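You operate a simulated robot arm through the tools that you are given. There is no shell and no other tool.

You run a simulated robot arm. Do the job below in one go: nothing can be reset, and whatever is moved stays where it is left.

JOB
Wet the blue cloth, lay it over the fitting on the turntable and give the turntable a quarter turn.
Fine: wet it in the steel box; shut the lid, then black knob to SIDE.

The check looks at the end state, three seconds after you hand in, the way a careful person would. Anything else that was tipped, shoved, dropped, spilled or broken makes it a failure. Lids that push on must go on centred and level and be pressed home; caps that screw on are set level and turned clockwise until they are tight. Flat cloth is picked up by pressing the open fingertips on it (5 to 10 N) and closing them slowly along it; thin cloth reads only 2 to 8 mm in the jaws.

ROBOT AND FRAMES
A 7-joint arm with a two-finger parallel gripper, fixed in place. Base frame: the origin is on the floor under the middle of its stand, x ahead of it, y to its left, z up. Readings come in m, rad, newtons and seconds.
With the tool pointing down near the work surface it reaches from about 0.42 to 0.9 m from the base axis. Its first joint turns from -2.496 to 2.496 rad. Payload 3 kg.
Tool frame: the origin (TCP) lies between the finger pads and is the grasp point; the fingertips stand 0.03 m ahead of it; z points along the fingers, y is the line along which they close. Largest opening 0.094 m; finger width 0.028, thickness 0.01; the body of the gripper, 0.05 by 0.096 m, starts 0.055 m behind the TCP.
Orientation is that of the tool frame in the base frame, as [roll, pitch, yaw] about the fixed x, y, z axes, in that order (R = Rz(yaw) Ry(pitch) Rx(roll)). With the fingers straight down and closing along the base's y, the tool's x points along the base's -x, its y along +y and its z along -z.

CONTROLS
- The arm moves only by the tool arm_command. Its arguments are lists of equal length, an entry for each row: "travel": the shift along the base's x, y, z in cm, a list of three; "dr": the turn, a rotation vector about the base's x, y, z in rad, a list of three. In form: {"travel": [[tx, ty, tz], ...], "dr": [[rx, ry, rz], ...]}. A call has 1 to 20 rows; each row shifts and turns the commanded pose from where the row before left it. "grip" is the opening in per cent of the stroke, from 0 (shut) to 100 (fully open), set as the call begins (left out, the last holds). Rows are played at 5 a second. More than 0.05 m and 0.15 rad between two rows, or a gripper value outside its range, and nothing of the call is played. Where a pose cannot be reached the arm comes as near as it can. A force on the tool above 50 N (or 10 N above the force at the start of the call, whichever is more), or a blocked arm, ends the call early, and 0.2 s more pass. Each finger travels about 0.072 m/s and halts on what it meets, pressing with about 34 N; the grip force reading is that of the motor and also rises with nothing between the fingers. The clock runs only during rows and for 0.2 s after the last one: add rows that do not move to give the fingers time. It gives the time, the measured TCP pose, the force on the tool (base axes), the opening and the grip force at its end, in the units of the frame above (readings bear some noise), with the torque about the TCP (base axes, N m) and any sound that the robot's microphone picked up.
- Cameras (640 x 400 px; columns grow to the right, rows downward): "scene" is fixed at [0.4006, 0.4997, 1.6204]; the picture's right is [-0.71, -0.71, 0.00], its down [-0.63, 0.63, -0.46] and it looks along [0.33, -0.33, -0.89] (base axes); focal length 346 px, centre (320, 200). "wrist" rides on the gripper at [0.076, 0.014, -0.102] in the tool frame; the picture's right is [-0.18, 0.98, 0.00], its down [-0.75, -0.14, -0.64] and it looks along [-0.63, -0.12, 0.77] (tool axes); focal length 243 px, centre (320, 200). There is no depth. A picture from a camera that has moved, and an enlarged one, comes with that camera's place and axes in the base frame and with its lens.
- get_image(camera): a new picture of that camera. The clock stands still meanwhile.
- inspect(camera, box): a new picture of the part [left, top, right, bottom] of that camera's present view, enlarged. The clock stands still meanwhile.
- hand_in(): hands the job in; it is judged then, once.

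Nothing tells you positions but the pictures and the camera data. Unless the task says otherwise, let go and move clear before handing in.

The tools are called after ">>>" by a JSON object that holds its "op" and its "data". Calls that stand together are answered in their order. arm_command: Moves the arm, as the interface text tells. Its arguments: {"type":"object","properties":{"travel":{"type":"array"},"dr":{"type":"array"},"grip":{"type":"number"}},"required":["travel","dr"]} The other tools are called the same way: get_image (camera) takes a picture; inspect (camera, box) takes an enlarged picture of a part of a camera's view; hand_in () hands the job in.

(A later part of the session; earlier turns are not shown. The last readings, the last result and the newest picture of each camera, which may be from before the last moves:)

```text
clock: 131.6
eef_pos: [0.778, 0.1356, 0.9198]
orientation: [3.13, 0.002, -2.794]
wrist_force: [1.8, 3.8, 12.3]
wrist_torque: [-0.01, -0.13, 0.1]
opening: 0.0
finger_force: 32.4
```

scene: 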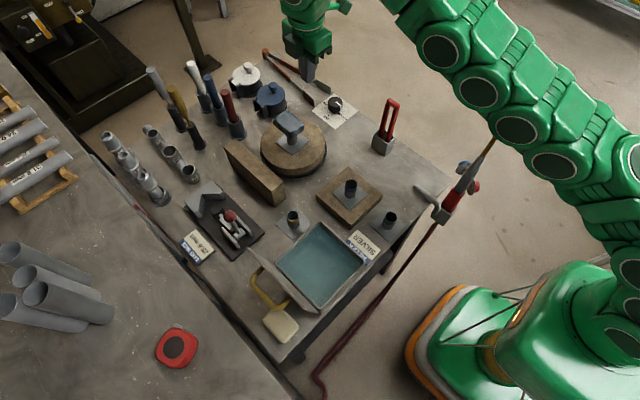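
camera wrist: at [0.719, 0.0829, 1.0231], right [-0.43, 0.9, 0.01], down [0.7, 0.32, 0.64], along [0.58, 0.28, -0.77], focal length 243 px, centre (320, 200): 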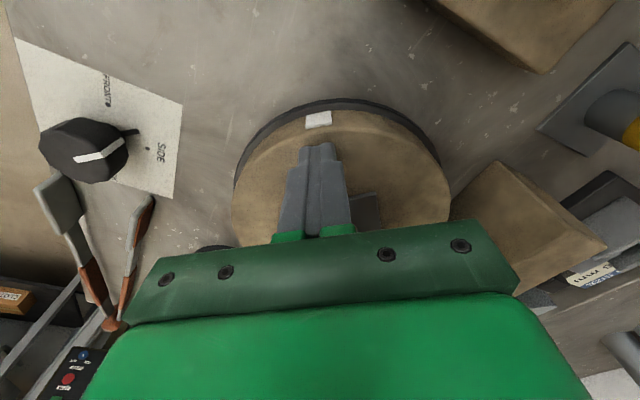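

>>> {"op": "arm_command", "data": {"travel": [[-0.159, 0.455, -0.03], [-0.127, 0.465, 0], [-0.094, 0.473, 0], [-0.061, 0.478, 0], [-0.028, 0.481, 0]], "dr": [[0, 0, -0.0695], [0, 0, -0.0695], [0, 0, -0.0695], [0, 0, -0.0695], [0, 0, -0.0695]]}}

>>> {"op": "get_image", "data": {"camera": "wrist"}}

>>> {"op": "inspect", "data": {"camera": "scene", "box": [260, 90, 340, 190]}}

```text
clock: 132.8
eef_pos: [0.7728, 0.1574, 0.9197]
orientation: [3.129, 0.002, 3.14]
wrist_force: [-4.1, -6.2, 26.4]
wrist_torque: [-0.31, 0.12, -0.33]
opening: 0.0
finger_force: 32.4
```

```text
taken
camera wrist: at [0.6968, 0.1694, 1.0232], right [0.19, 0.98, 0.01], down [0.75, -0.15, 0.64], along [0.63, -0.11, -0.77], focal length 243 px, centre (320, 200)
```

wrist: 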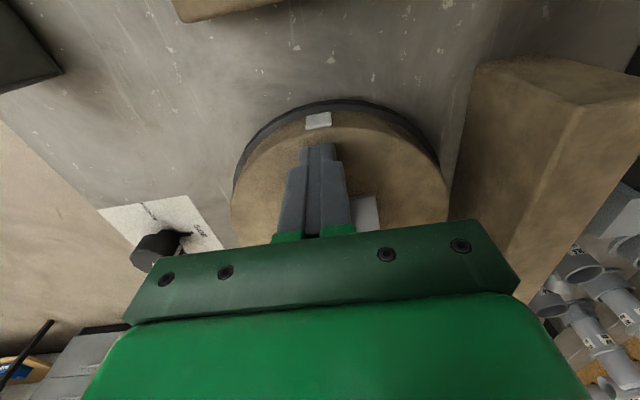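

```text
4.00 times, centred on (300, 140) of scene
camera zoom: at [0.4006, 0.4997, 1.6204], right [-0.71, -0.71, 0.0], down [-0.63, 0.63, -0.46], along [0.33, -0.33, -0.89], focal length 1383 px, centre (400, 440)
```

zoom: 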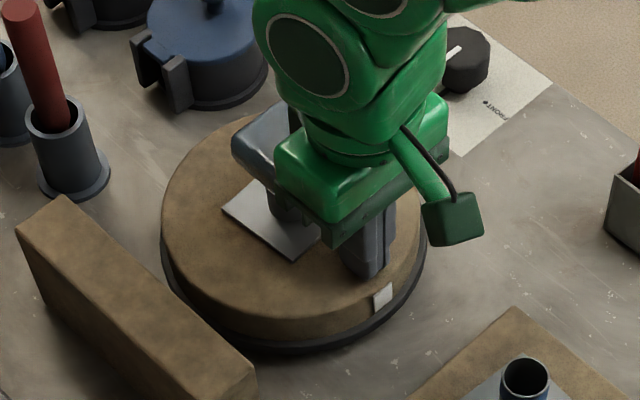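

The mark is now on the near side, so the quarter turn is about complete. The knob's pointer seems to have changed too, so it may be linked to the turntable. I'll lift off and look.

>>> {"op": "arm_command", "data": {"travel": [[0, 0, 0.5], [-0.5, 0, 1.5], [-2, 0, 3], [-3, 0, 3], [-4, 0, 2], [0, 0, 0]], "dr": [[0, 0, 0], [0, 0, 0], [0, 0, 0], [0, 0, 0], [0, 0, 0], [0, 0, 0]]}}

>>> {"op": "get_image", "data": {"camera": "wrist"}}

>>> {"op": "inspect", "data": {"camera": "scene", "box": [260, 80, 360, 190]}}

>>> {"op": "inspect", "data": {"camera": "scene", "box": [300, 85, 364, 125]}}

```text
clock: 134.2
eef_pos: [0.6784, 0.1577, 1.0183]
orientation: [3.13, 0.001, -3.139]
wrist_force: [0.3, 0.9, 0.7]
wrist_torque: [0.0, 0.02, -0.02]
opening: 0.0
finger_force: 32.4
```

```text
taken
camera wrist: at [0.6019, 0.1691, 1.1216], right [0.18, 0.98, 0.01], down [0.75, -0.15, 0.64], along [0.63, -0.11, -0.77], focal length 243 px, centre (320, 200)
```

wrist: 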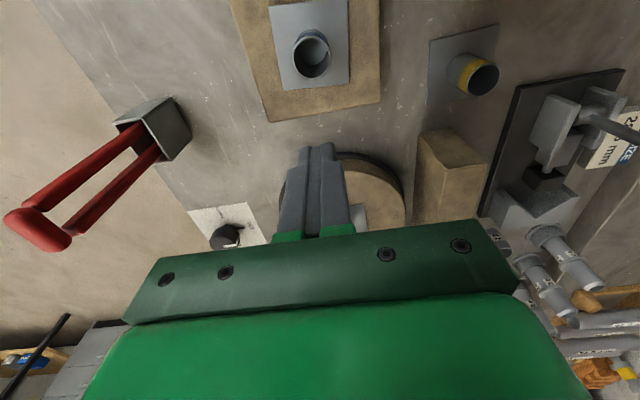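

```text
3.64 times, centred on (310, 135) of scene
camera zoom: at [0.4006, 0.4997, 1.6204], right [-0.71, -0.71, 0.0], down [-0.63, 0.63, -0.46], along [0.33, -0.33, -0.89], focal length 1257 px, centre (356, 436)
```

zoom: 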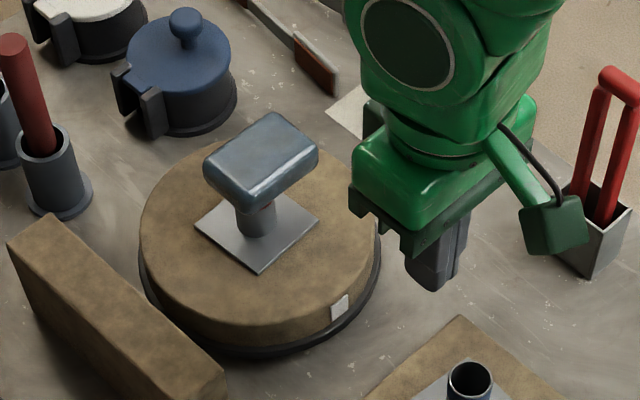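

```text
10.00 times, centred on (332, 105) of scene
camera zoom: at [0.4006, 0.4997, 1.6204], right [-0.71, -0.71, 0.0], down [-0.63, 0.63, -0.46], along [0.33, -0.33, -0.89], focal length 3458 px, centre (200, 1150)
```

zoom: 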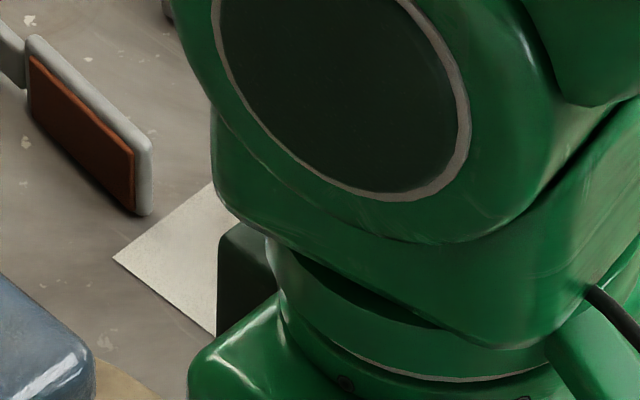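

The quarter turn is done and the pad stayed in place. I'll move the arm out of the way for an unobstructed view of the knob.

>>> {"op": "arm_command", "data": {"travel": [[-2, 3, 2], [-2, 3.5, 2], [-2, 3, 2], [0, 0, 0]], "dr": [[0, 0, 0], [0, 0, 0], [0, 0, 0], [0, 0, 0]]}}

>>> {"op": "inspect", "data": {"camera": "scene", "box": [300, 85, 364, 125]}}

>>> {"op": "get_image", "data": {"camera": "scene"}}

>>> {"op": "inspect", "data": {"camera": "wrist", "box": [130, 170, 270, 260]}}

```text
clock: 135.2
eef_pos: [0.6194, 0.2503, 1.0777]
orientation: [3.132, 0.001, 3.141]
wrist_force: [0.3, -0.1, 0.6]
wrist_torque: [-0.02, 0.01, -0.01]
opening: 0.0
finger_force: 33.0
```

```text
10.00 times, centred on (332, 105) of scene
camera zoom: at [0.4006, 0.4997, 1.6204], right [-0.71, -0.71, 0.0], down [-0.63, 0.63, -0.46], along [0.33, -0.33, -0.89], focal length 3458 px, centre (200, 1150)
```

zoom: 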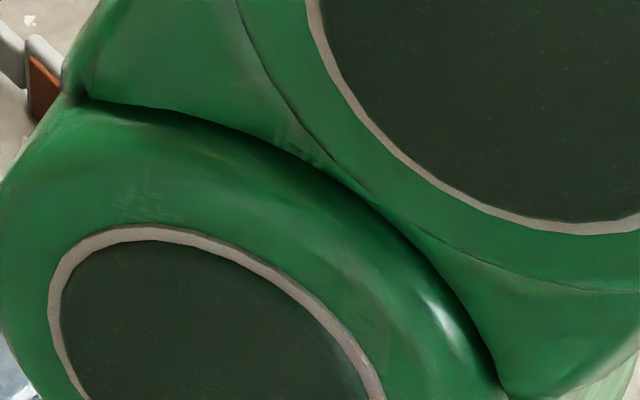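

```text
taken
```

scene: 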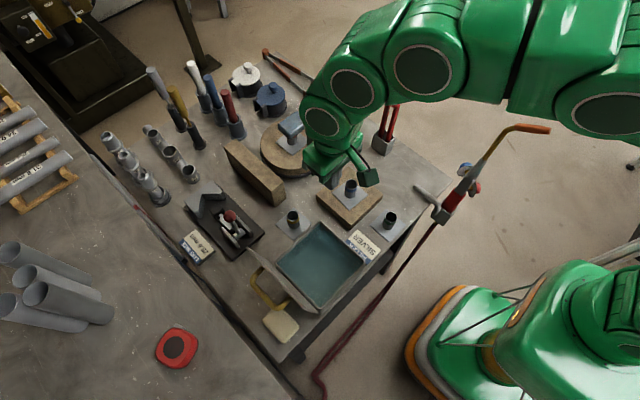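

```text
4.44 times, centred on (200, 215) of wrist
camera zoom: at [0.5434, 0.2635, 1.1809], right [0.18, 0.98, 0.01], down [0.75, -0.15, 0.64], along [0.63, -0.11, -0.77], focal length 1078 px, centre (853, 133)
```

zoom: 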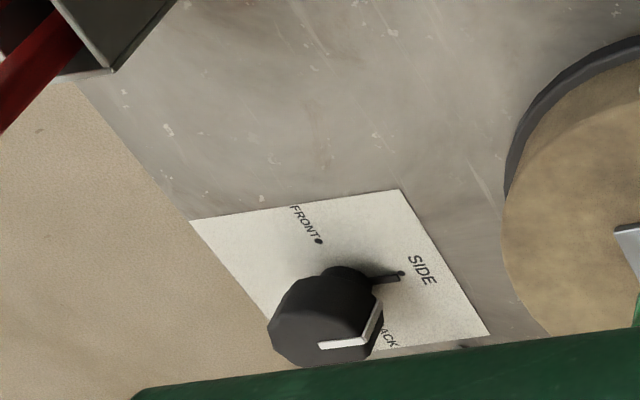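

The knob is linked to the turntable: its pointer now sits exactly at SIDE after the quarter turn. The job wants the lid shut first and then the knob to SIDE. So I'll shut the lid now, then take the knob back to FRONT and turn it properly to SIDE. First I'll return to the lid handle.

>>> {"op": "arm_command", "data": {"travel": [[-2, 3, 2.3], [-2, 3, 2.3], [-2.1, 3.5, 2.1], [0, 4, 0], [0, 4.5, 0], [0, 4, 0], [-0.2, 2.7, 0], [0, 0, -0.9], [0, 0, 0]], "dr": [[0, 0, 0], [0, 0, 0], [0, 0, 0], [-0.1, 0, 0], [-0.106, 0, 0], [0, 0, 0], [0, 0, 0], [0, 0, 0], [0, 0, 0]], "grip": 28}}

>>> {"op": "get_image", "data": {"camera": "wrist"}}

```text
clock: 137.2
eef_pos: [0.5537, 0.5004, 1.1371]
orientation: [-2.948, 0.002, -3.139]
wrist_force: [0.0, 0.5, -0.1]
wrist_torque: [-0.01, 0.03, 0.03]
opening: 0.0261
finger_force: 0.0
```

```text
taken
camera wrist: at [0.4777, 0.5338, 1.2354], right [0.18, 0.96, -0.19], down [0.75, -0.01, 0.66], along [0.63, -0.26, -0.73], focal length 243 px, centre (320, 200)
```

wrist: 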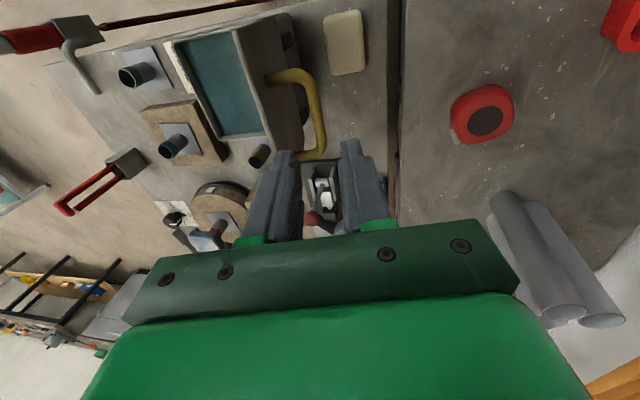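

>>> {"op": "arm_command", "data": {"travel": [[0.2, -0.4, 0], [0, -0.5, -2.5], [0, -0.45, -2.5], [0, -0.35, -2.0], [0, -0.25, -1.65], [0, 0, 0]], "dr": [[0, 0, 0], [0, 0, 0], [0, 0, 0], [0, 0, 0], [0, 0, 0], [0, 0, 0]]}}

>>> {"op": "get_image", "data": {"camera": "wrist"}}

```text
clock: 138.6
eef_pos: [0.5574, 0.482, 1.0518]
orientation: [-2.949, 0.001, -3.14]
wrist_force: [0.6, 0.5, -0.1]
wrist_torque: [-0.01, -0.01, 0.0]
opening: 0.0262
finger_force: 0.0
```

```text
taken
camera wrist: at [0.4813, 0.5138, 1.1503], right [0.18, 0.96, -0.19], down [0.75, -0.01, 0.66], along [0.63, -0.26, -0.73], focal length 243 px, centre (320, 200)
```

wrist: 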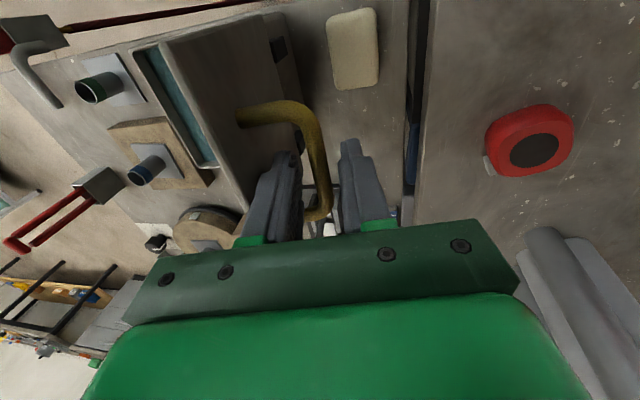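

The bar is between the fingers, as it was last time. I'll grip it and begin lowering along the proven path.

>>> {"op": "arm_command", "data": {"travel": [[0, 0, 0], [0, 0, 0], [0, 0, 0]], "dr": [[0, 0, 0], [0, 0, 0], [0, 0, 0]], "grip": 0}}

>>> {"op": "arm_command", "data": {"travel": [[0, -0.55, 0.2], [0, -0.55, 0.25], [0, -0.55, 0.2]], "dr": [[-0.015, 0, 0], [-0.02, 0, 0], [-0.02, 0, 0]]}}

```text
clock: 139.4
eef_pos: [0.557, 0.4811, 1.0515]
orientation: [-2.948, 0.004, 3.141]
wrist_force: [-3.6, -8.8, 1.7]
wrist_torque: [-0.15, -0.11, -1.24]
opening: 0.0097
finger_force: 43.6
```

```text
clock: 140.2
eef_pos: [0.5577, 0.4645, 1.0584]
orientation: [-2.893, 0.002, -3.14]
wrist_force: [-0.8, 2.3, 4.2]
wrist_torque: [0.1, 0.04, -1.27]
opening: 0.01
finger_force: 43.8
```

>>> {"op": "arm_command", "data": {"travel": [[0, -0.59, 0.19], [0, -0.59, 0.15], [0, -0.59, 0.1], [0, -0.6, 0.08], [0, -0.6, 0.05], [0, -0.61, 0.03]], "dr": [[-0.01, 0, 0], [-0.01, 0, 0], [-0.01, 0, 0], [-0.01, 0, 0], [-0.01, 0, 0], [-0.01, 0, 0]]}}

>>> {"op": "arm_command", "data": {"travel": [[0, -0.61, 0.03], [0, -0.61, -0.04], [0, -0.62, -0.08], [0, -0.62, -0.1], [0, -0.61, -0.13], [0, -0.61, -0.15]], "dr": [[-0.01, 0, 0], [-0.01, 0, 0], [0, 0, 0], [0, 0, 0], [0, 0, 0], [0, 0, 0]]}}

```text
clock: 141.6
eef_pos: [0.5568, 0.4267, 1.0637]
orientation: [-2.833, 0.0, 3.14]
wrist_force: [22.4, 0.3, 3.1]
wrist_torque: [-0.04, -0.63, -1.06]
opening: 0.0095
finger_force: 43.6
```

```text
clock: 143.0
eef_pos: [0.5578, 0.3921, 1.058]
orientation: [-2.814, 0.001, -3.141]
wrist_force: [-1.9, 2.2, -8.6]
wrist_torque: [0.09, -0.33, -1.15]
opening: 0.0096
finger_force: 42.7
```

>>> {"op": "arm_command", "data": {"travel": [[0.03, -0.6, -0.19], [0, -0.59, -0.22], [0, -0.59, -0.25], [0, -0.57, -0.27], [0, -0.56, -0.3], [0, -0.56, -0.32]], "dr": [[0, 0, 0], [0.01, 0, 0], [0.01, 0, 0], [0.01, 0, 0], [0.01, 0, 0], [0.01, 0, 0]]}}

>>> {"op": "arm_command", "data": {"travel": [[0, -0.55, -0.33], [0, -0.53, -0.37], [0, -0.51, -0.4], [0, -0.48, -0.43], [0, -0.46, -0.44], [0, -0.45, -0.46]], "dr": [[0.015, 0, 0], [0.015, 0, 0], [0.02, 0, 0], [0.015, 0, 0], [0.015, 0, 0], [0.02, 0, 0]]}}

```text
clock: 144.4
eef_pos: [0.5586, 0.3568, 1.0431]
orientation: [-2.865, 0.004, -3.14]
wrist_force: [6.2, 0.7, -2.0]
wrist_torque: [0.11, -0.02, -0.79]
opening: 0.0095
finger_force: 43.1
```

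```text
clock: 145.8
eef_pos: [0.5576, 0.3261, 1.0184]
orientation: [-2.967, 0.002, -3.14]
wrist_force: [14.2, 7.4, -8.0]
wrist_torque: [0.13, 0.48, -0.59]
opening: 0.0093
finger_force: 43.6
```

>>> {"op": "arm_command", "data": {"travel": [[0, -0.4, -0.48], [0, -0.4, -0.5], [0, -0.38, -0.52], [0, -0.34, -0.54], [0, -0.32, -0.56], [0, -0.3, -0.57]], "dr": [[0.02, 0, 0], [0.02, 0, 0], [0.02, 0, 0], [0.02, 0, 0], [0.02, 0, 0], [0.02, 0, 0]]}}

>>> {"op": "arm_command", "data": {"travel": [[0, -0.2, -0.4], [0, -0.2, -0.4], [0, 0, 0]], "dr": [[0.02, 0, 0], [0.02, 0, 0], [0, 0, 0]]}}

```text
clock: 147.2
eef_pos: [0.5574, 0.3055, 0.9869]
orientation: [-3.084, 0.004, -3.141]
wrist_force: [13.3, 14.1, -7.1]
wrist_torque: [0.2, -0.25, -0.15]
opening: 0.0093
finger_force: 43.2
```

```text
clock: 148.0
eef_pos: [0.5587, 0.3017, 0.9788]
orientation: [-3.124, -0.002, -3.142]
wrist_force: [3.7, 23.1, -9.0]
wrist_torque: [0.38, 0.06, -0.15]
opening: 0.0096
finger_force: 42.9
```

The lid is at the shut position. I'll release and rise, then touch the handle's top to confirm it's fully down.

>>> {"op": "arm_command", "data": {"travel": [[0, 0, 0], [0, 0, 0], [0, 0, 2], [0, 0, 2], [0, 0, 0]], "dr": [[0, 0, 0], [0, 0, 0], [0, 0, 0], [0.0176, 0, 0], [0, 0, 0]], "grip": 45}}

>>> {"op": "arm_command", "data": {"travel": [[0, -0.1, 0], [0, 0, 0], [0, 0, 0], [0, 0, -0.8], [0, 0, -0.6], [0, 0, -0.3], [0, 0, 0]], "dr": [[0, 0, 0], [0, 0, 0], [0, 0, 0], [0, 0, 0], [0, 0, 0], [0, 0, 0], [0, 0, 0]], "grip": 0}}

```text
clock: 149.2
eef_pos: [0.5593, 0.3017, 1.0196]
orientation: [3.141, 0.003, -3.14]
wrist_force: [0.2, -0.1, -0.1]
wrist_torque: [0.0, -0.03, 0.03]
opening: 0.042
finger_force: 0.1
```

```text
clock: 150.8
eef_pos: [0.5581, 0.3008, 1.0019]
orientation: [-3.14, 0.001, -3.141]
wrist_force: [-0.8, -0.3, -0.5]
wrist_torque: [-0.01, 0.03, 0.02]
opening: 0.0001
finger_force: 33.4
```

>>> {"op": "arm_command", "data": {"travel": [[0, 0, -0.2], [0, 0, -0.2], [0, 0, -0.1], [0, 0, -0.1], [0, 0, 0]], "dr": [[0, 0, 0], [0, 0, 0], [0, 0, 0], [0, 0, 0], [0, 0, 0]]}}

```text
clock: 152.0
eef_pos: [0.5575, 0.3007, 0.9976]
orientation: [3.141, 0.002, -3.139]
wrist_force: [-0.2, -1.0, 0.8]
wrist_torque: [0.03, 0.0, 0.0]
opening: 0.0001
finger_force: 32.7
```

>>> {"op": "arm_command", "data": {"travel": [[0, 0, -0.1], [0, 0, -0.1], [0, 0, -0.1], [0, 0, 0]], "dr": [[0, 0, 0], [0, 0, 0], [0, 0, 0], [0, 0, 0]]}}

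```text
clock: 153.0
eef_pos: [0.5569, 0.2999, 0.9943]
orientation: [-3.141, 0.003, -3.138]
wrist_force: [0.8, -1.0, 27.3]
wrist_torque: [0.0, 0.33, -0.02]
opening: 0.0
finger_force: 32.9
```

Contact is at the same height as the fully shut lid, so it's shut. Now I'll rise and head over toward the knob to look at it from close up.

>>> {"op": "arm_command", "data": {"travel": [[0, 0, 3], [0, 0, 4], [0, 0, 4], [2.4, -3.3, 0], [2.4, -3.3, 0], [2.4, -3.3, 0], [2.4, -3.3, 0], [2.4, -3.3, 0], [2.4, -3.3, 0], [2.4, -3.3, 0], [2.4, -3.3, 0], [2.4, -3.3, 0], [2.4, -3.3, 0], [0, 0, 0]], "dr": [[0, 0, 0], [0, 0, 0], [0, 0, 0], [0, 0, 0], [0, 0, 0], [0, 0, 0], [0, 0, 0], [0, 0, 0], [0, 0, 0], [0, 0, 0], [0, 0, 0], [0, 0, 0], [0, 0, 0], [0, 0, 0]], "grip": 70}}

>>> {"op": "get_image", "data": {"camera": "wrist"}}

>>> {"op": "get_image", "data": {"camera": "scene"}}

```text
clock: 156.0
eef_pos: [0.7982, -0.0286, 1.1034]
orientation: [-3.141, 0.002, -3.139]
wrist_force: [0.1, 0.2, 0.1]
wrist_torque: [0.0, 0.01, 0.01]
opening: 0.0657
finger_force: 0.1
```

```text
taken
camera wrist: at [0.721, -0.0155, 1.2072], right [0.18, 0.98, 0.0], down [0.75, -0.14, 0.64], along [0.63, -0.12, -0.77], focal length 243 px, centre (320, 200)
```

wrist: 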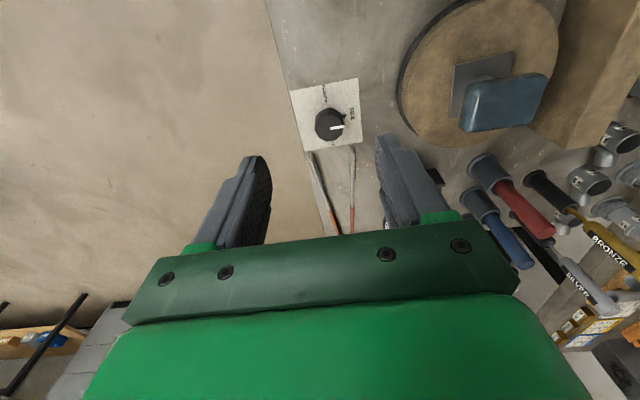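

```text
taken
```

scene: 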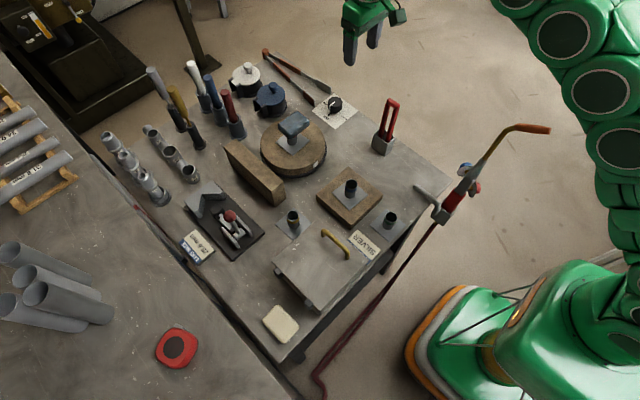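

>>> {"op": "inspect", "data": {"camera": "wrist", "box": [280, 70, 380, 160]}}

>>> {"op": "inspect", "data": {"camera": "scene", "box": [300, 85, 364, 125]}}

>>> {"op": "inspect", "data": {"camera": "scene", "box": [250, 90, 350, 190]}}

```text
4.44 times, centred on (330, 115) of wrist
camera zoom: at [0.721, -0.0155, 1.2072], right [0.18, 0.98, 0.0], down [0.75, -0.14, 0.64], along [0.63, -0.12, -0.77], focal length 1078 px, centre (276, 578)
```

zoom: 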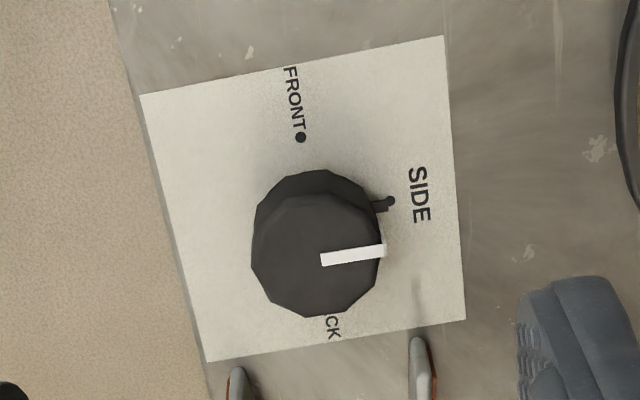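

```text
10.00 times, centred on (332, 105) of scene
camera zoom: at [0.4006, 0.4997, 1.6204], right [-0.71, -0.71, 0.0], down [-0.63, 0.63, -0.46], along [0.33, -0.33, -0.89], focal length 3458 px, centre (200, 1150)
```

zoom: 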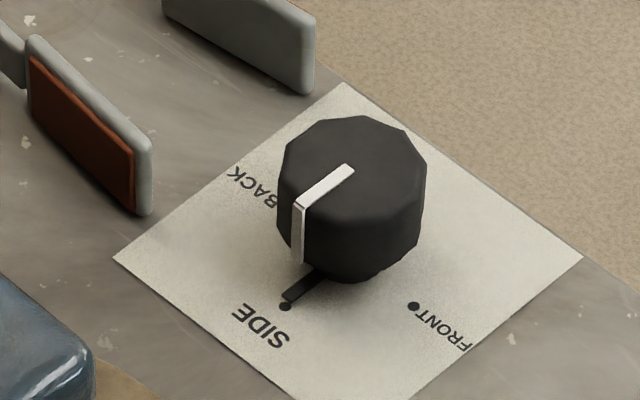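

```text
4.00 times, centred on (300, 140) of scene
camera zoom: at [0.4006, 0.4997, 1.6204], right [-0.71, -0.71, 0.0], down [-0.63, 0.63, -0.46], along [0.33, -0.33, -0.89], focal length 1383 px, centre (400, 440)
```

zoom: 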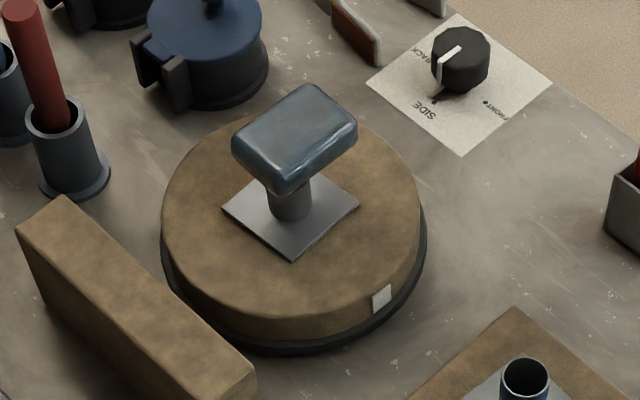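

The knob is at SIDE and the turntable is at exactly a quarter turn. To follow the stated order, I'll grip the knob now that the lid is shut, take it back to FRONT and turn it to SIDE again. I put its axis at (0.8665, -0.029) with its top at z ≈ 0.877. I'll approach with the tool turned 45°.

>>> {"op": "arm_command", "data": {"travel": [[1.2, 0, -1], [1.2, 0, -1], [1.2, 0, -1], [1.2, 0, -1], [1.2, 0, -1], [0.83, 0, -1], [0, 0, -3], [0, 0, -4], [0, 0, 0]], "dr": [[0, 0, -0.131], [0, 0, -0.131], [0, 0, -0.131], [0, 0, -0.131], [0, 0, -0.131], [0, 0, -0.13], [0, 0, 0], [0, 0, 0], [0, 0, 0]], "grip": 65}}

>>> {"op": "get_image", "data": {"camera": "wrist"}}

>>> {"op": "get_image", "data": {"camera": "scene"}}

```text
clock: 158.0
eef_pos: [0.8652, -0.0308, 0.9737]
orientation: [-3.142, 0.002, 2.357]
wrist_force: [0.0, 0.3, 0.6]
wrist_torque: [0.0, -0.01, -0.01]
opening: 0.061
finger_force: 0.0
```

```text
taken
camera wrist: at [0.821, 0.0329, 1.0772], right [0.82, 0.57, 0.0], down [0.43, -0.63, 0.64], along [0.36, -0.53, -0.77], focal length 243 px, centre (320, 200)
```

wrist: 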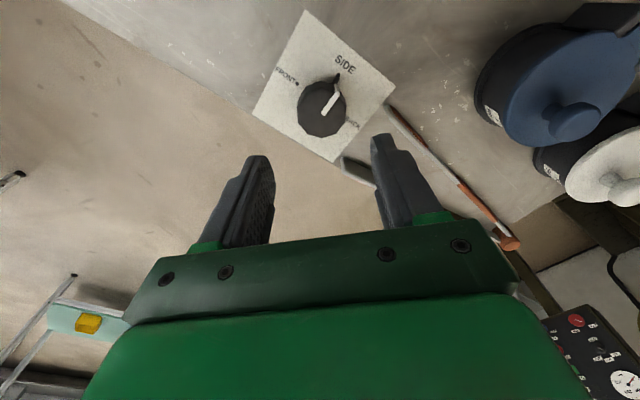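

```text
taken
```

scene: 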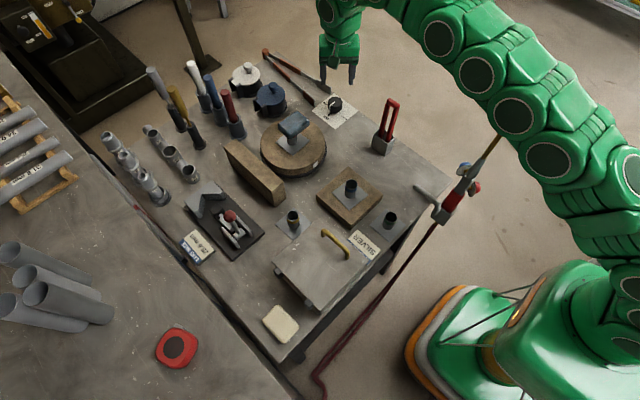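

>>> {"op": "inspect", "data": {"camera": "wrist", "box": [260, 50, 390, 170]}}

>>> {"op": "inspect", "data": {"camera": "scene", "box": [290, 30, 420, 160]}}

```text
3.33 times, centred on (325, 110) of wrist
camera zoom: at [0.821, 0.0329, 1.0772], right [0.82, 0.57, 0.0], down [0.43, -0.63, 0.64], along [0.36, -0.53, -0.77], focal length 809 px, centre (303, 500)
```

zoom: 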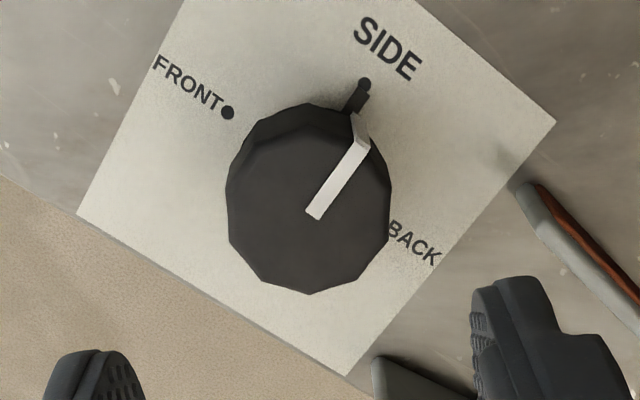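

```text
3.08 times, centred on (355, 95) of scene
camera zoom: at [0.4006, 0.4997, 1.6204], right [-0.71, -0.71, 0.0], down [-0.63, 0.63, -0.46], along [0.33, -0.33, -0.89], focal length 1064 px, centre (212, 523)
```

zoom: 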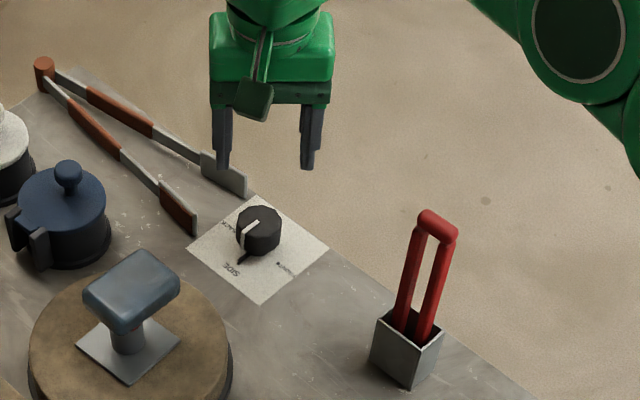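

The axis measures (0.866, -0.030), knob top about 0.870. The fingers will straddle it clear of the tongs. Descending.

>>> {"op": "arm_command", "data": {"travel": [[0.1, 0.05, -3], [0, 0, -3], [0, 0, -1.5], [0, 0, 0]], "dr": [[0, 0, 0], [0, 0, 0], [0, 0, 0], [0, 0, 0]]}}

>>> {"op": "get_image", "data": {"camera": "wrist"}}

>>> {"op": "inspect", "data": {"camera": "scene", "box": [270, 40, 370, 140]}}

```text
clock: 159.0
eef_pos: [0.8649, -0.0274, 0.9038]
orientation: [3.138, 0.008, 2.359]
wrist_force: [-0.2, 1.0, -0.1]
wrist_torque: [0.01, 0.0, 0.03]
opening: 0.061
finger_force: 0.0
```

```text
taken
camera wrist: at [0.8204, 0.0356, 1.0068], right [0.82, 0.57, 0.01], down [0.43, -0.63, 0.65], along [0.37, -0.53, -0.76], focal length 243 px, centre (320, 200)
```

wrist: 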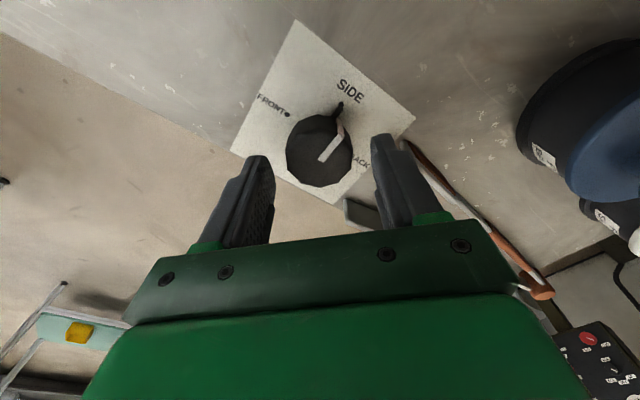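

```text
4.00 times, centred on (320, 90) of scene
camera zoom: at [0.4006, 0.4997, 1.6204], right [-0.71, -0.71, 0.0], down [-0.63, 0.63, -0.46], along [0.33, -0.33, -0.89], focal length 1383 px, centre (320, 640)
```

zoom: 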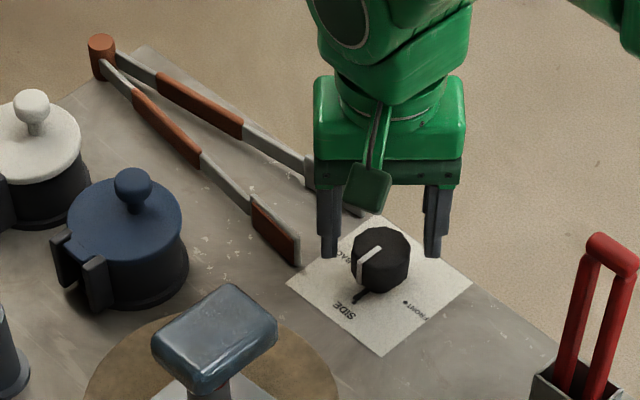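

>>> {"op": "arm_command", "data": {"travel": [[0.12, -0.22, -0.8], [0, 0, -0.8], [0, 0, -0.6], [0, 0, 0]], "dr": [[0, 0, 0], [0, 0, 0], [0, 0, 0], [0, 0, 0]]}}

>>> {"op": "get_image", "data": {"camera": "wrist"}}

>>> {"op": "inspect", "data": {"camera": "scene", "box": [280, 60, 360, 140]}}

```text
clock: 160.0
eef_pos: [0.8671, -0.0261, 0.8891]
orientation: [3.132, 0.014, 2.361]
wrist_force: [-0.4, 0.2, 1.1]
wrist_torque: [0.01, -0.02, -0.02]
opening: 0.0612
finger_force: 0.1
```

```text
taken
camera wrist: at [0.8214, 0.0365, 0.9912], right [0.82, 0.57, 0.01], down [0.43, -0.63, 0.65], along [0.38, -0.53, -0.76], focal length 243 px, centre (320, 200)
```

wrist: 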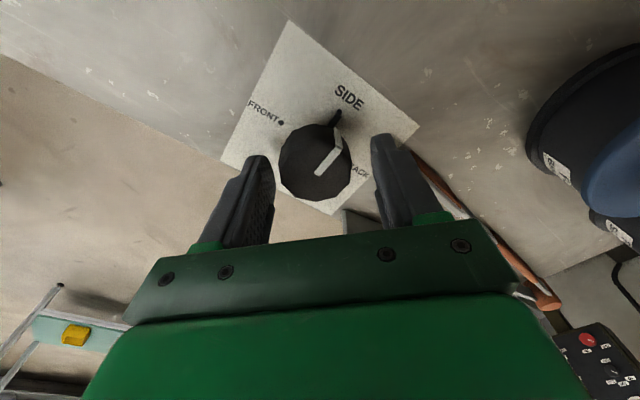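

```text
5.00 times, centred on (320, 100) of scene
camera zoom: at [0.4006, 0.4997, 1.6204], right [-0.71, -0.71, 0.0], down [-0.63, 0.63, -0.46], along [0.33, -0.33, -0.89], focal length 1729 px, centre (320, 700)
```

zoom: 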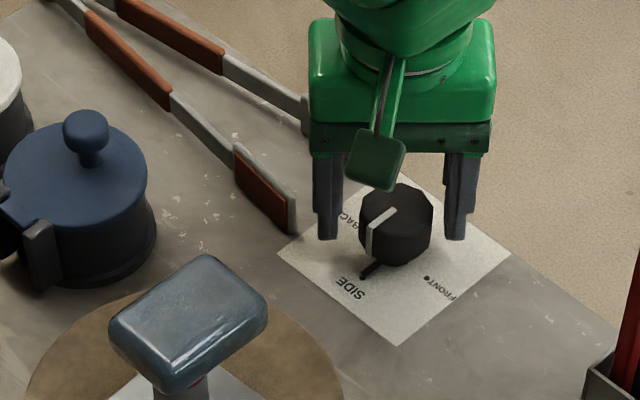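

The arm isn't tracking well at this yaw: it is drifting a few millimetres and tilting. I'll rise, turn the tool to the other 45° orientation and try again.

>>> {"op": "arm_command", "data": {"travel": [[0, 0, 3], [0, 0, 3], [0, 0, 0], [0, 0, 0], [0, 0, 0], [0, 0, 0], [0, 0, 0], [0, 0, 0], [0, 0, 0], [0, 0, 0], [0, 0, 0], [0, 0, 0], [0, 0, 0], [0, 0, 0], [0, 0, 0]], "dr": [[0, 0, 0], [0, 0, 0], [0, 0, 0.131], [0, 0, 0.131], [0, 0, 0.131], [0, 0, 0.131], [0, 0, 0.131], [0, 0, 0.131], [0, 0, 0.131], [0, 0, 0.131], [0, 0, 0.131], [0, 0, 0.131], [0, 0, 0.131], [0, 0, 0.13], [0, 0, 0]]}}

>>> {"op": "get_image", "data": {"camera": "wrist"}}

```text
clock: 163.2
eef_pos: [0.8678, -0.0204, 0.9399]
orientation: [-3.138, 0.001, -2.343]
wrist_force: [-0.1, -1.0, 0.3]
wrist_torque: [0.0, -0.01, 0.01]
opening: 0.0613
finger_force: 0.0
```

```text
taken
camera wrist: at [0.8043, -0.0657, 1.0436], right [-0.58, 0.82, -0.01], down [0.62, 0.44, 0.64], along [0.53, 0.37, -0.77], focal length 243 px, centre (320, 200)
```

wrist: 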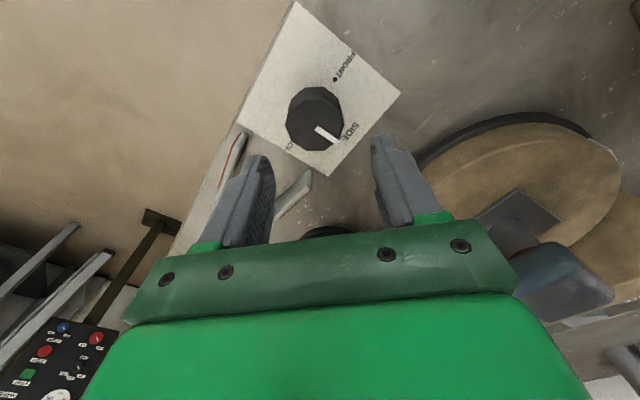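

>>> {"op": "arm_command", "data": {"travel": [[-0.1, -0.5, 0], [-0.1, -0.5, 0], [0, 0, 0], [0, 0, 0]], "dr": [[0, 0, 0], [0, 0, 0], [0, 0, 0], [0, 0, 0]]}}

>>> {"op": "inspect", "data": {"camera": "wrist", "box": [240, 0, 420, 200]}}

```text
clock: 164.2
eef_pos: [0.8667, -0.0307, 0.94]
orientation: [-3.135, 0.003, -2.343]
wrist_force: [0.4, 0.2, 0.0]
wrist_torque: [0.02, 0.0, 0.01]
opening: 0.0613
finger_force: 0.1
```

```text
2.00 times, centred on (330, 100) of wrist
camera zoom: at [0.8019, -0.0764, 1.0427], right [-0.57, 0.82, 0.0], down [0.62, 0.44, 0.64], along [0.53, 0.37, -0.77], focal length 485 px, centre (300, 400)
```

zoom: 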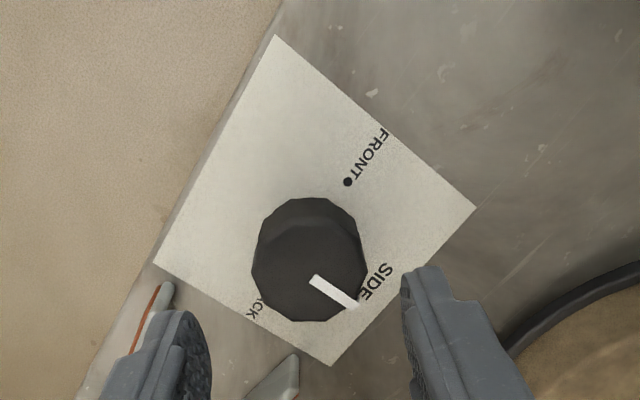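

Tracking is good in this orientation, and the fingers clear the tongs by more than 1 cm. Descending around the knob.

>>> {"op": "arm_command", "data": {"travel": [[-0.05, 0.03, -2.0], [0, 0, -2.0], [0, 0, -1.2], [0, 0, 0]], "dr": [[0, 0, 0], [0, 0, 0], [0, 0, 0], [0, 0, 0]]}}

>>> {"op": "get_image", "data": {"camera": "wrist"}}

>>> {"op": "inspect", "data": {"camera": "scene", "box": [280, 60, 360, 140]}}

```text
clock: 165.2
eef_pos: [0.8658, -0.0328, 0.8992]
orientation: [-3.128, 0.012, -2.348]
wrist_force: [-0.2, -0.6, 0.3]
wrist_torque: [0.01, -0.01, -0.03]
opening: 0.0611
finger_force: 0.0
```

```text
taken
camera wrist: at [0.7993, -0.078, 1.0011], right [-0.57, 0.82, -0.01], down [0.62, 0.44, 0.65], along [0.54, 0.37, -0.76], focal length 243 px, centre (320, 200)
```

wrist: 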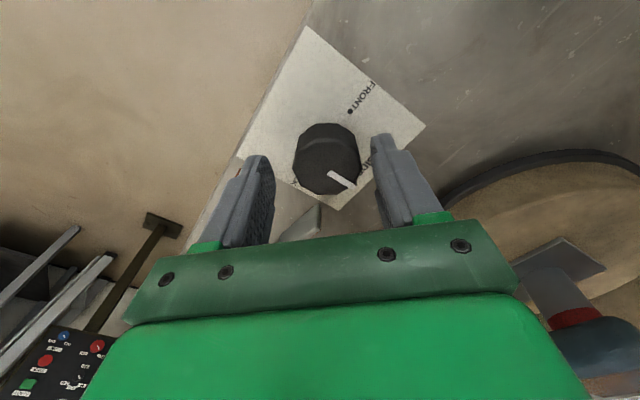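

```text
5.00 times, centred on (320, 100) of scene
camera zoom: at [0.4006, 0.4997, 1.6204], right [-0.71, -0.71, 0.0], down [-0.63, 0.63, -0.46], along [0.33, -0.33, -0.89], focal length 1729 px, centre (320, 700)
```

zoom: 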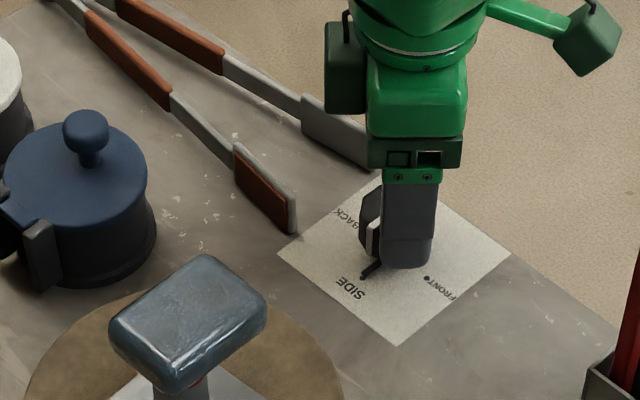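

At this reach the arm can't get lower over the knob without tilting, so gripping it would be unreliable. The knob and turntable are linked, and the rim-press method moved both cleanly, so I'll use that instead: back to FRONT, then forward again to SIDE, now with the lid shut. Rising clear first.

>>> {"op": "arm_command", "data": {"travel": [[0, 0, 3], [0, 0, 4], [0, 0, 4], [0, 0, 4], [0, 0, 0]], "dr": [[0, 0, 0], [0, 0, 0], [0, 0, 0], [0, 0, 0], [0, 0, 0]]}}

>>> {"op": "get_image", "data": {"camera": "scene"}}

```text
clock: 166.4
eef_pos: [0.866, -0.0414, 1.0332]
orientation: [3.139, 0.0, -2.354]
wrist_force: [0.3, -0.2, 0.0]
wrist_torque: [-0.06, -0.02, 0.01]
opening: 0.0611
finger_force: 0.0
```

```text
taken
```

scene: 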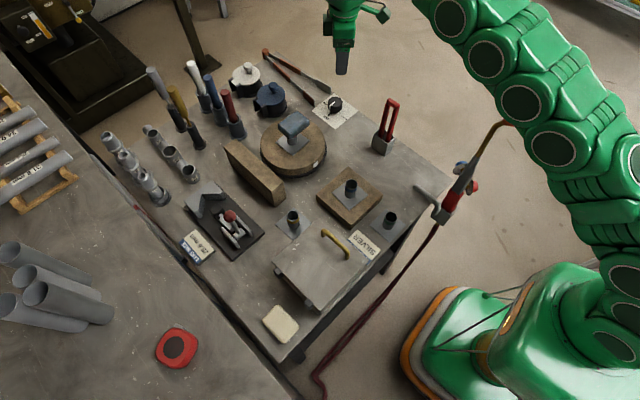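

>>> {"op": "arm_command", "data": {"travel": [[-2.3, 2.0, 0], [-2.3, 3.0, 0], [-1.6, 3.7, 0], [-1.6, 3.7, 0], [-1.0, 3.7, 0], [-0.5, 3.7, 0], [0, 0, 0]], "dr": [[0, 0, -0.131], [0, 0, -0.131], [0, 0, -0.131], [0, 0, -0.131], [0, 0, -0.131], [0, 0, -0.1326], [0, 0, 0]], "grip": 0}}

>>> {"op": "get_image", "data": {"camera": "wrist"}}

>>> {"op": "get_image", "data": {"camera": "scene"}}

```text
clock: 168.0
eef_pos: [0.7735, 0.1577, 1.034]
orientation: [3.141, 0.002, 3.139]
wrist_force: [0.3, 0.0, 0.3]
wrist_torque: [0.0, -0.03, -0.02]
opening: 0.0
finger_force: 33.5
```

```text
taken
camera wrist: at [0.6967, 0.1712, 1.1363], right [0.19, 0.98, 0.0], down [0.75, -0.14, 0.64], along [0.63, -0.12, -0.77], focal length 243 px, centre (320, 200)
```

wrist: 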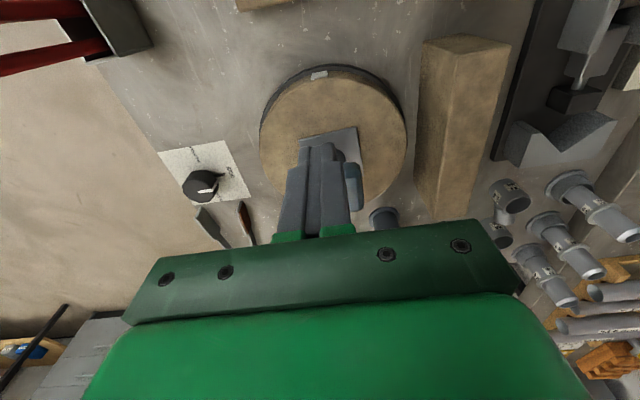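

```text
taken
```

scene: 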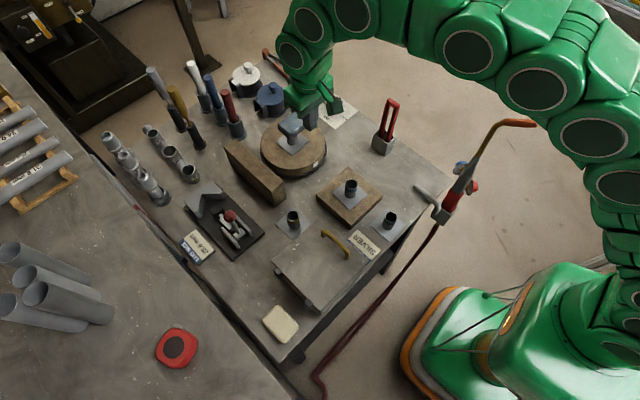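

The torch near the base may look slightly different from before. I'll zoom in to check it.

>>> {"op": "inspect", "data": {"camera": "scene", "box": [400, 100, 560, 240]}}

>>> {"op": "inspect", "data": {"camera": "scene", "box": [250, 90, 350, 190]}}

```text
2.86 times, centred on (480, 170) of scene
camera zoom: at [0.4006, 0.4997, 1.6204], right [-0.71, -0.71, 0.0], down [-0.63, 0.63, -0.46], along [0.33, -0.33, -0.89], focal length 988 px, centre (-137, 286)
```

zoom: 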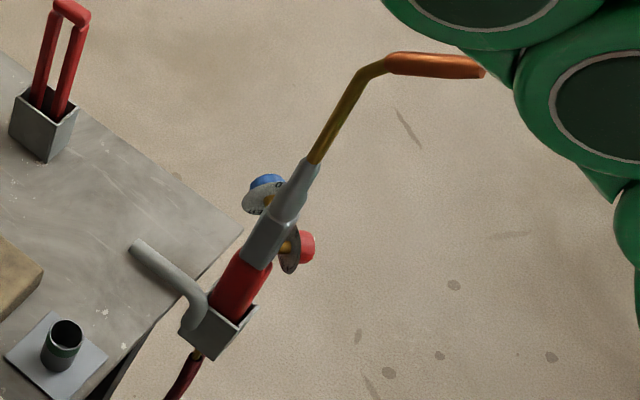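

```text
4.00 times, centred on (300, 140) of scene
camera zoom: at [0.4006, 0.4997, 1.6204], right [-0.71, -0.71, 0.0], down [-0.63, 0.63, -0.46], along [0.33, -0.33, -0.89], focal length 1383 px, centre (400, 440)
```

zoom: 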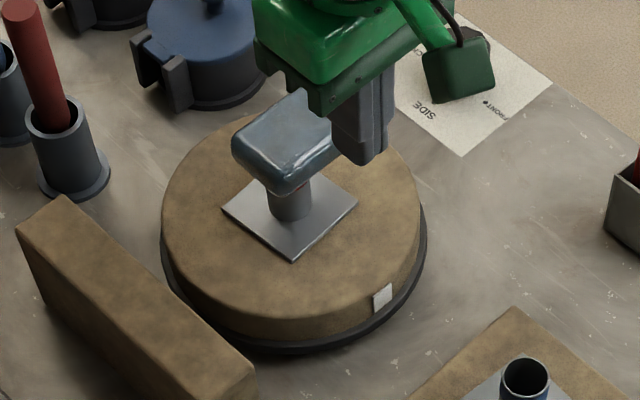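

The torch's tip looks a little shifted and lies close to an arm link, so the upper arm may be brushing it in these far poses. I'll retract to a pose well away and look at it again.

>>> {"op": "arm_command", "data": {"travel": [[-3, 2.5, 2], [-3, 3, 2], [-3.5, 3, 1], [-3.5, 3, 0], [-3, 3, 0], [0, 0, 0]], "dr": [[0, 0, 0], [0, 0, 0], [0, 0, 0], [0, 0, 0], [0, 0, 0], [0, 0, 0]]}}

>>> {"op": "get_image", "data": {"camera": "scene"}}

>>> {"op": "inspect", "data": {"camera": "scene", "box": [400, 100, 560, 240]}}

```text
clock: 169.4
eef_pos: [0.6107, 0.3017, 1.0824]
orientation: [3.141, 0.001, 3.14]
wrist_force: [-1.2, -0.2, 0.3]
wrist_torque: [0.01, -0.03, 0.01]
opening: 0.0
finger_force: 32.7
```

```text
taken
```

scene: 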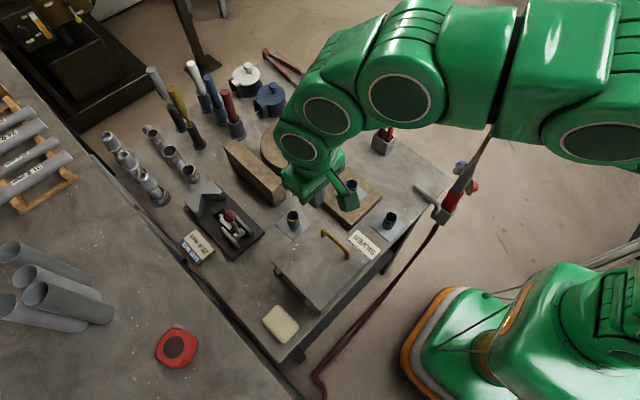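

```text
2.86 times, centred on (480, 170) of scene
camera zoom: at [0.4006, 0.4997, 1.6204], right [-0.71, -0.71, 0.0], down [-0.63, 0.63, -0.46], along [0.33, -0.33, -0.89], focal length 988 px, centre (-137, 286)
```

zoom: 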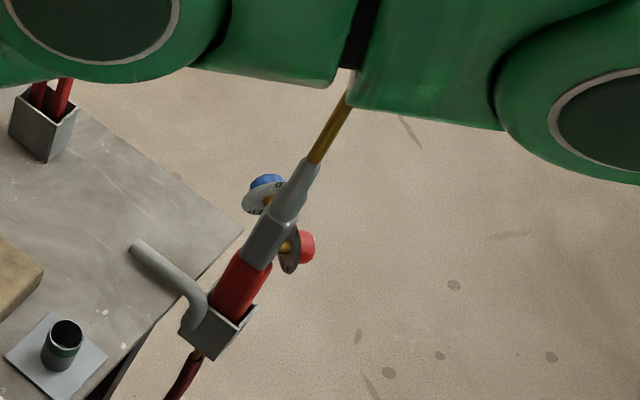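

The torch stands in its holder, but its bend seems shifted compared with earlier pictures. I'll return to the camera pose I used at t = 88.5 s for a direct comparison.

>>> {"op": "arm_command", "data": {"travel": [[0, 0, 3], [0, 0, 3.3], [-4.5, 1.4, 0], [-5, 1.4, 0], [-5, 1.3, 0], [0, 0, 0]], "dr": [[0, 0, 0], [0, 0, 0], [0, 0, 0], [0, 0, 0], [0, 0, 0], [0, 0, 0]]}}

>>> {"op": "get_image", "data": {"camera": "wrist"}}

>>> {"op": "get_image", "data": {"camera": "scene"}}

```text
refused: row 4 steps farther than a row can; nothing moved
```

```text
taken
camera wrist: at [0.5355, 0.3145, 1.1866], right [0.18, 0.98, 0.0], down [0.75, -0.14, 0.64], along [0.63, -0.12, -0.77], focal length 243 px, centre (320, 200)
```

wrist: 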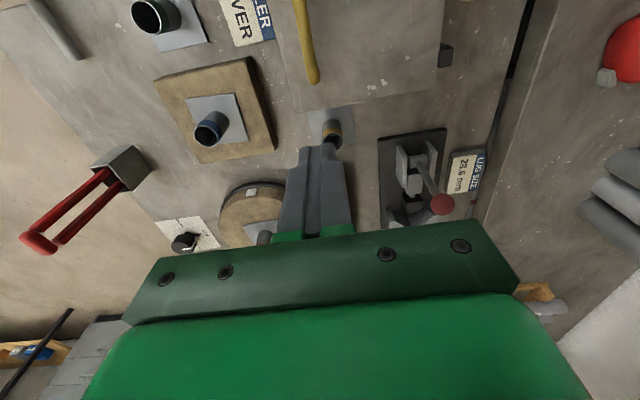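

```text
taken
```

scene: 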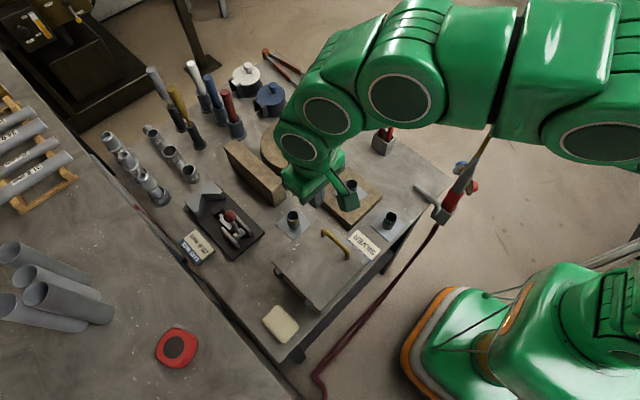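

That call was refused because one row stepped too far. I'll redo it with smaller steps.

>>> {"op": "arm_command", "data": {"travel": [[0, 0, 3], [0, 0, 3.3], [-4.5, 1.2, 0], [-4.5, 1.2, 0], [-4.5, 1.2, 0], [-1.0, 0.5, 0], [0, 0, 0]], "dr": [[0, 0, 0], [0, 0, 0], [0, 0, 0], [0, 0, 0], [0, 0, 0], [0, 0, 0], [0, 0, 0]]}}

>>> {"op": "get_image", "data": {"camera": "wrist"}}

>>> {"op": "inspect", "data": {"camera": "scene", "box": [400, 100, 560, 240]}}

```text
clock: 171.0
eef_pos: [0.4685, 0.3428, 1.1468]
orientation: [-3.141, 0.003, 3.14]
wrist_force: [-0.3, -0.3, -0.9]
wrist_torque: [-0.02, -0.01, -0.01]
opening: 0.0
finger_force: 32.8
```

```text
taken
camera wrist: at [0.3921, 0.3577, 1.2496], right [0.18, 0.98, 0.0], down [0.75, -0.14, 0.64], along [0.63, -0.12, -0.77], focal length 243 px, centre (320, 200)
```

wrist: 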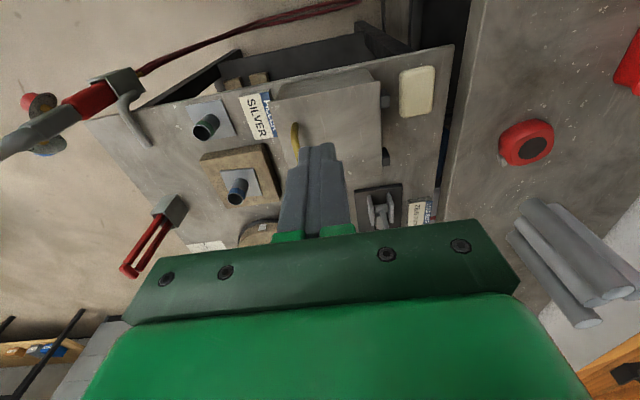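

```text
2.86 times, centred on (480, 170) of scene
camera zoom: at [0.4006, 0.4997, 1.6204], right [-0.71, -0.71, 0.0], down [-0.63, 0.63, -0.46], along [0.33, -0.33, -0.89], focal length 988 px, centre (-137, 286)
```

zoom: 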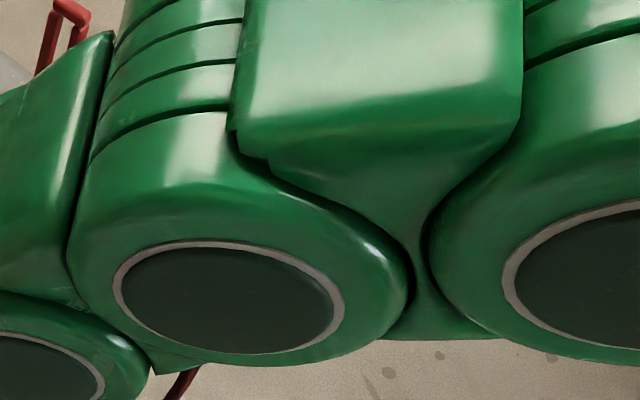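

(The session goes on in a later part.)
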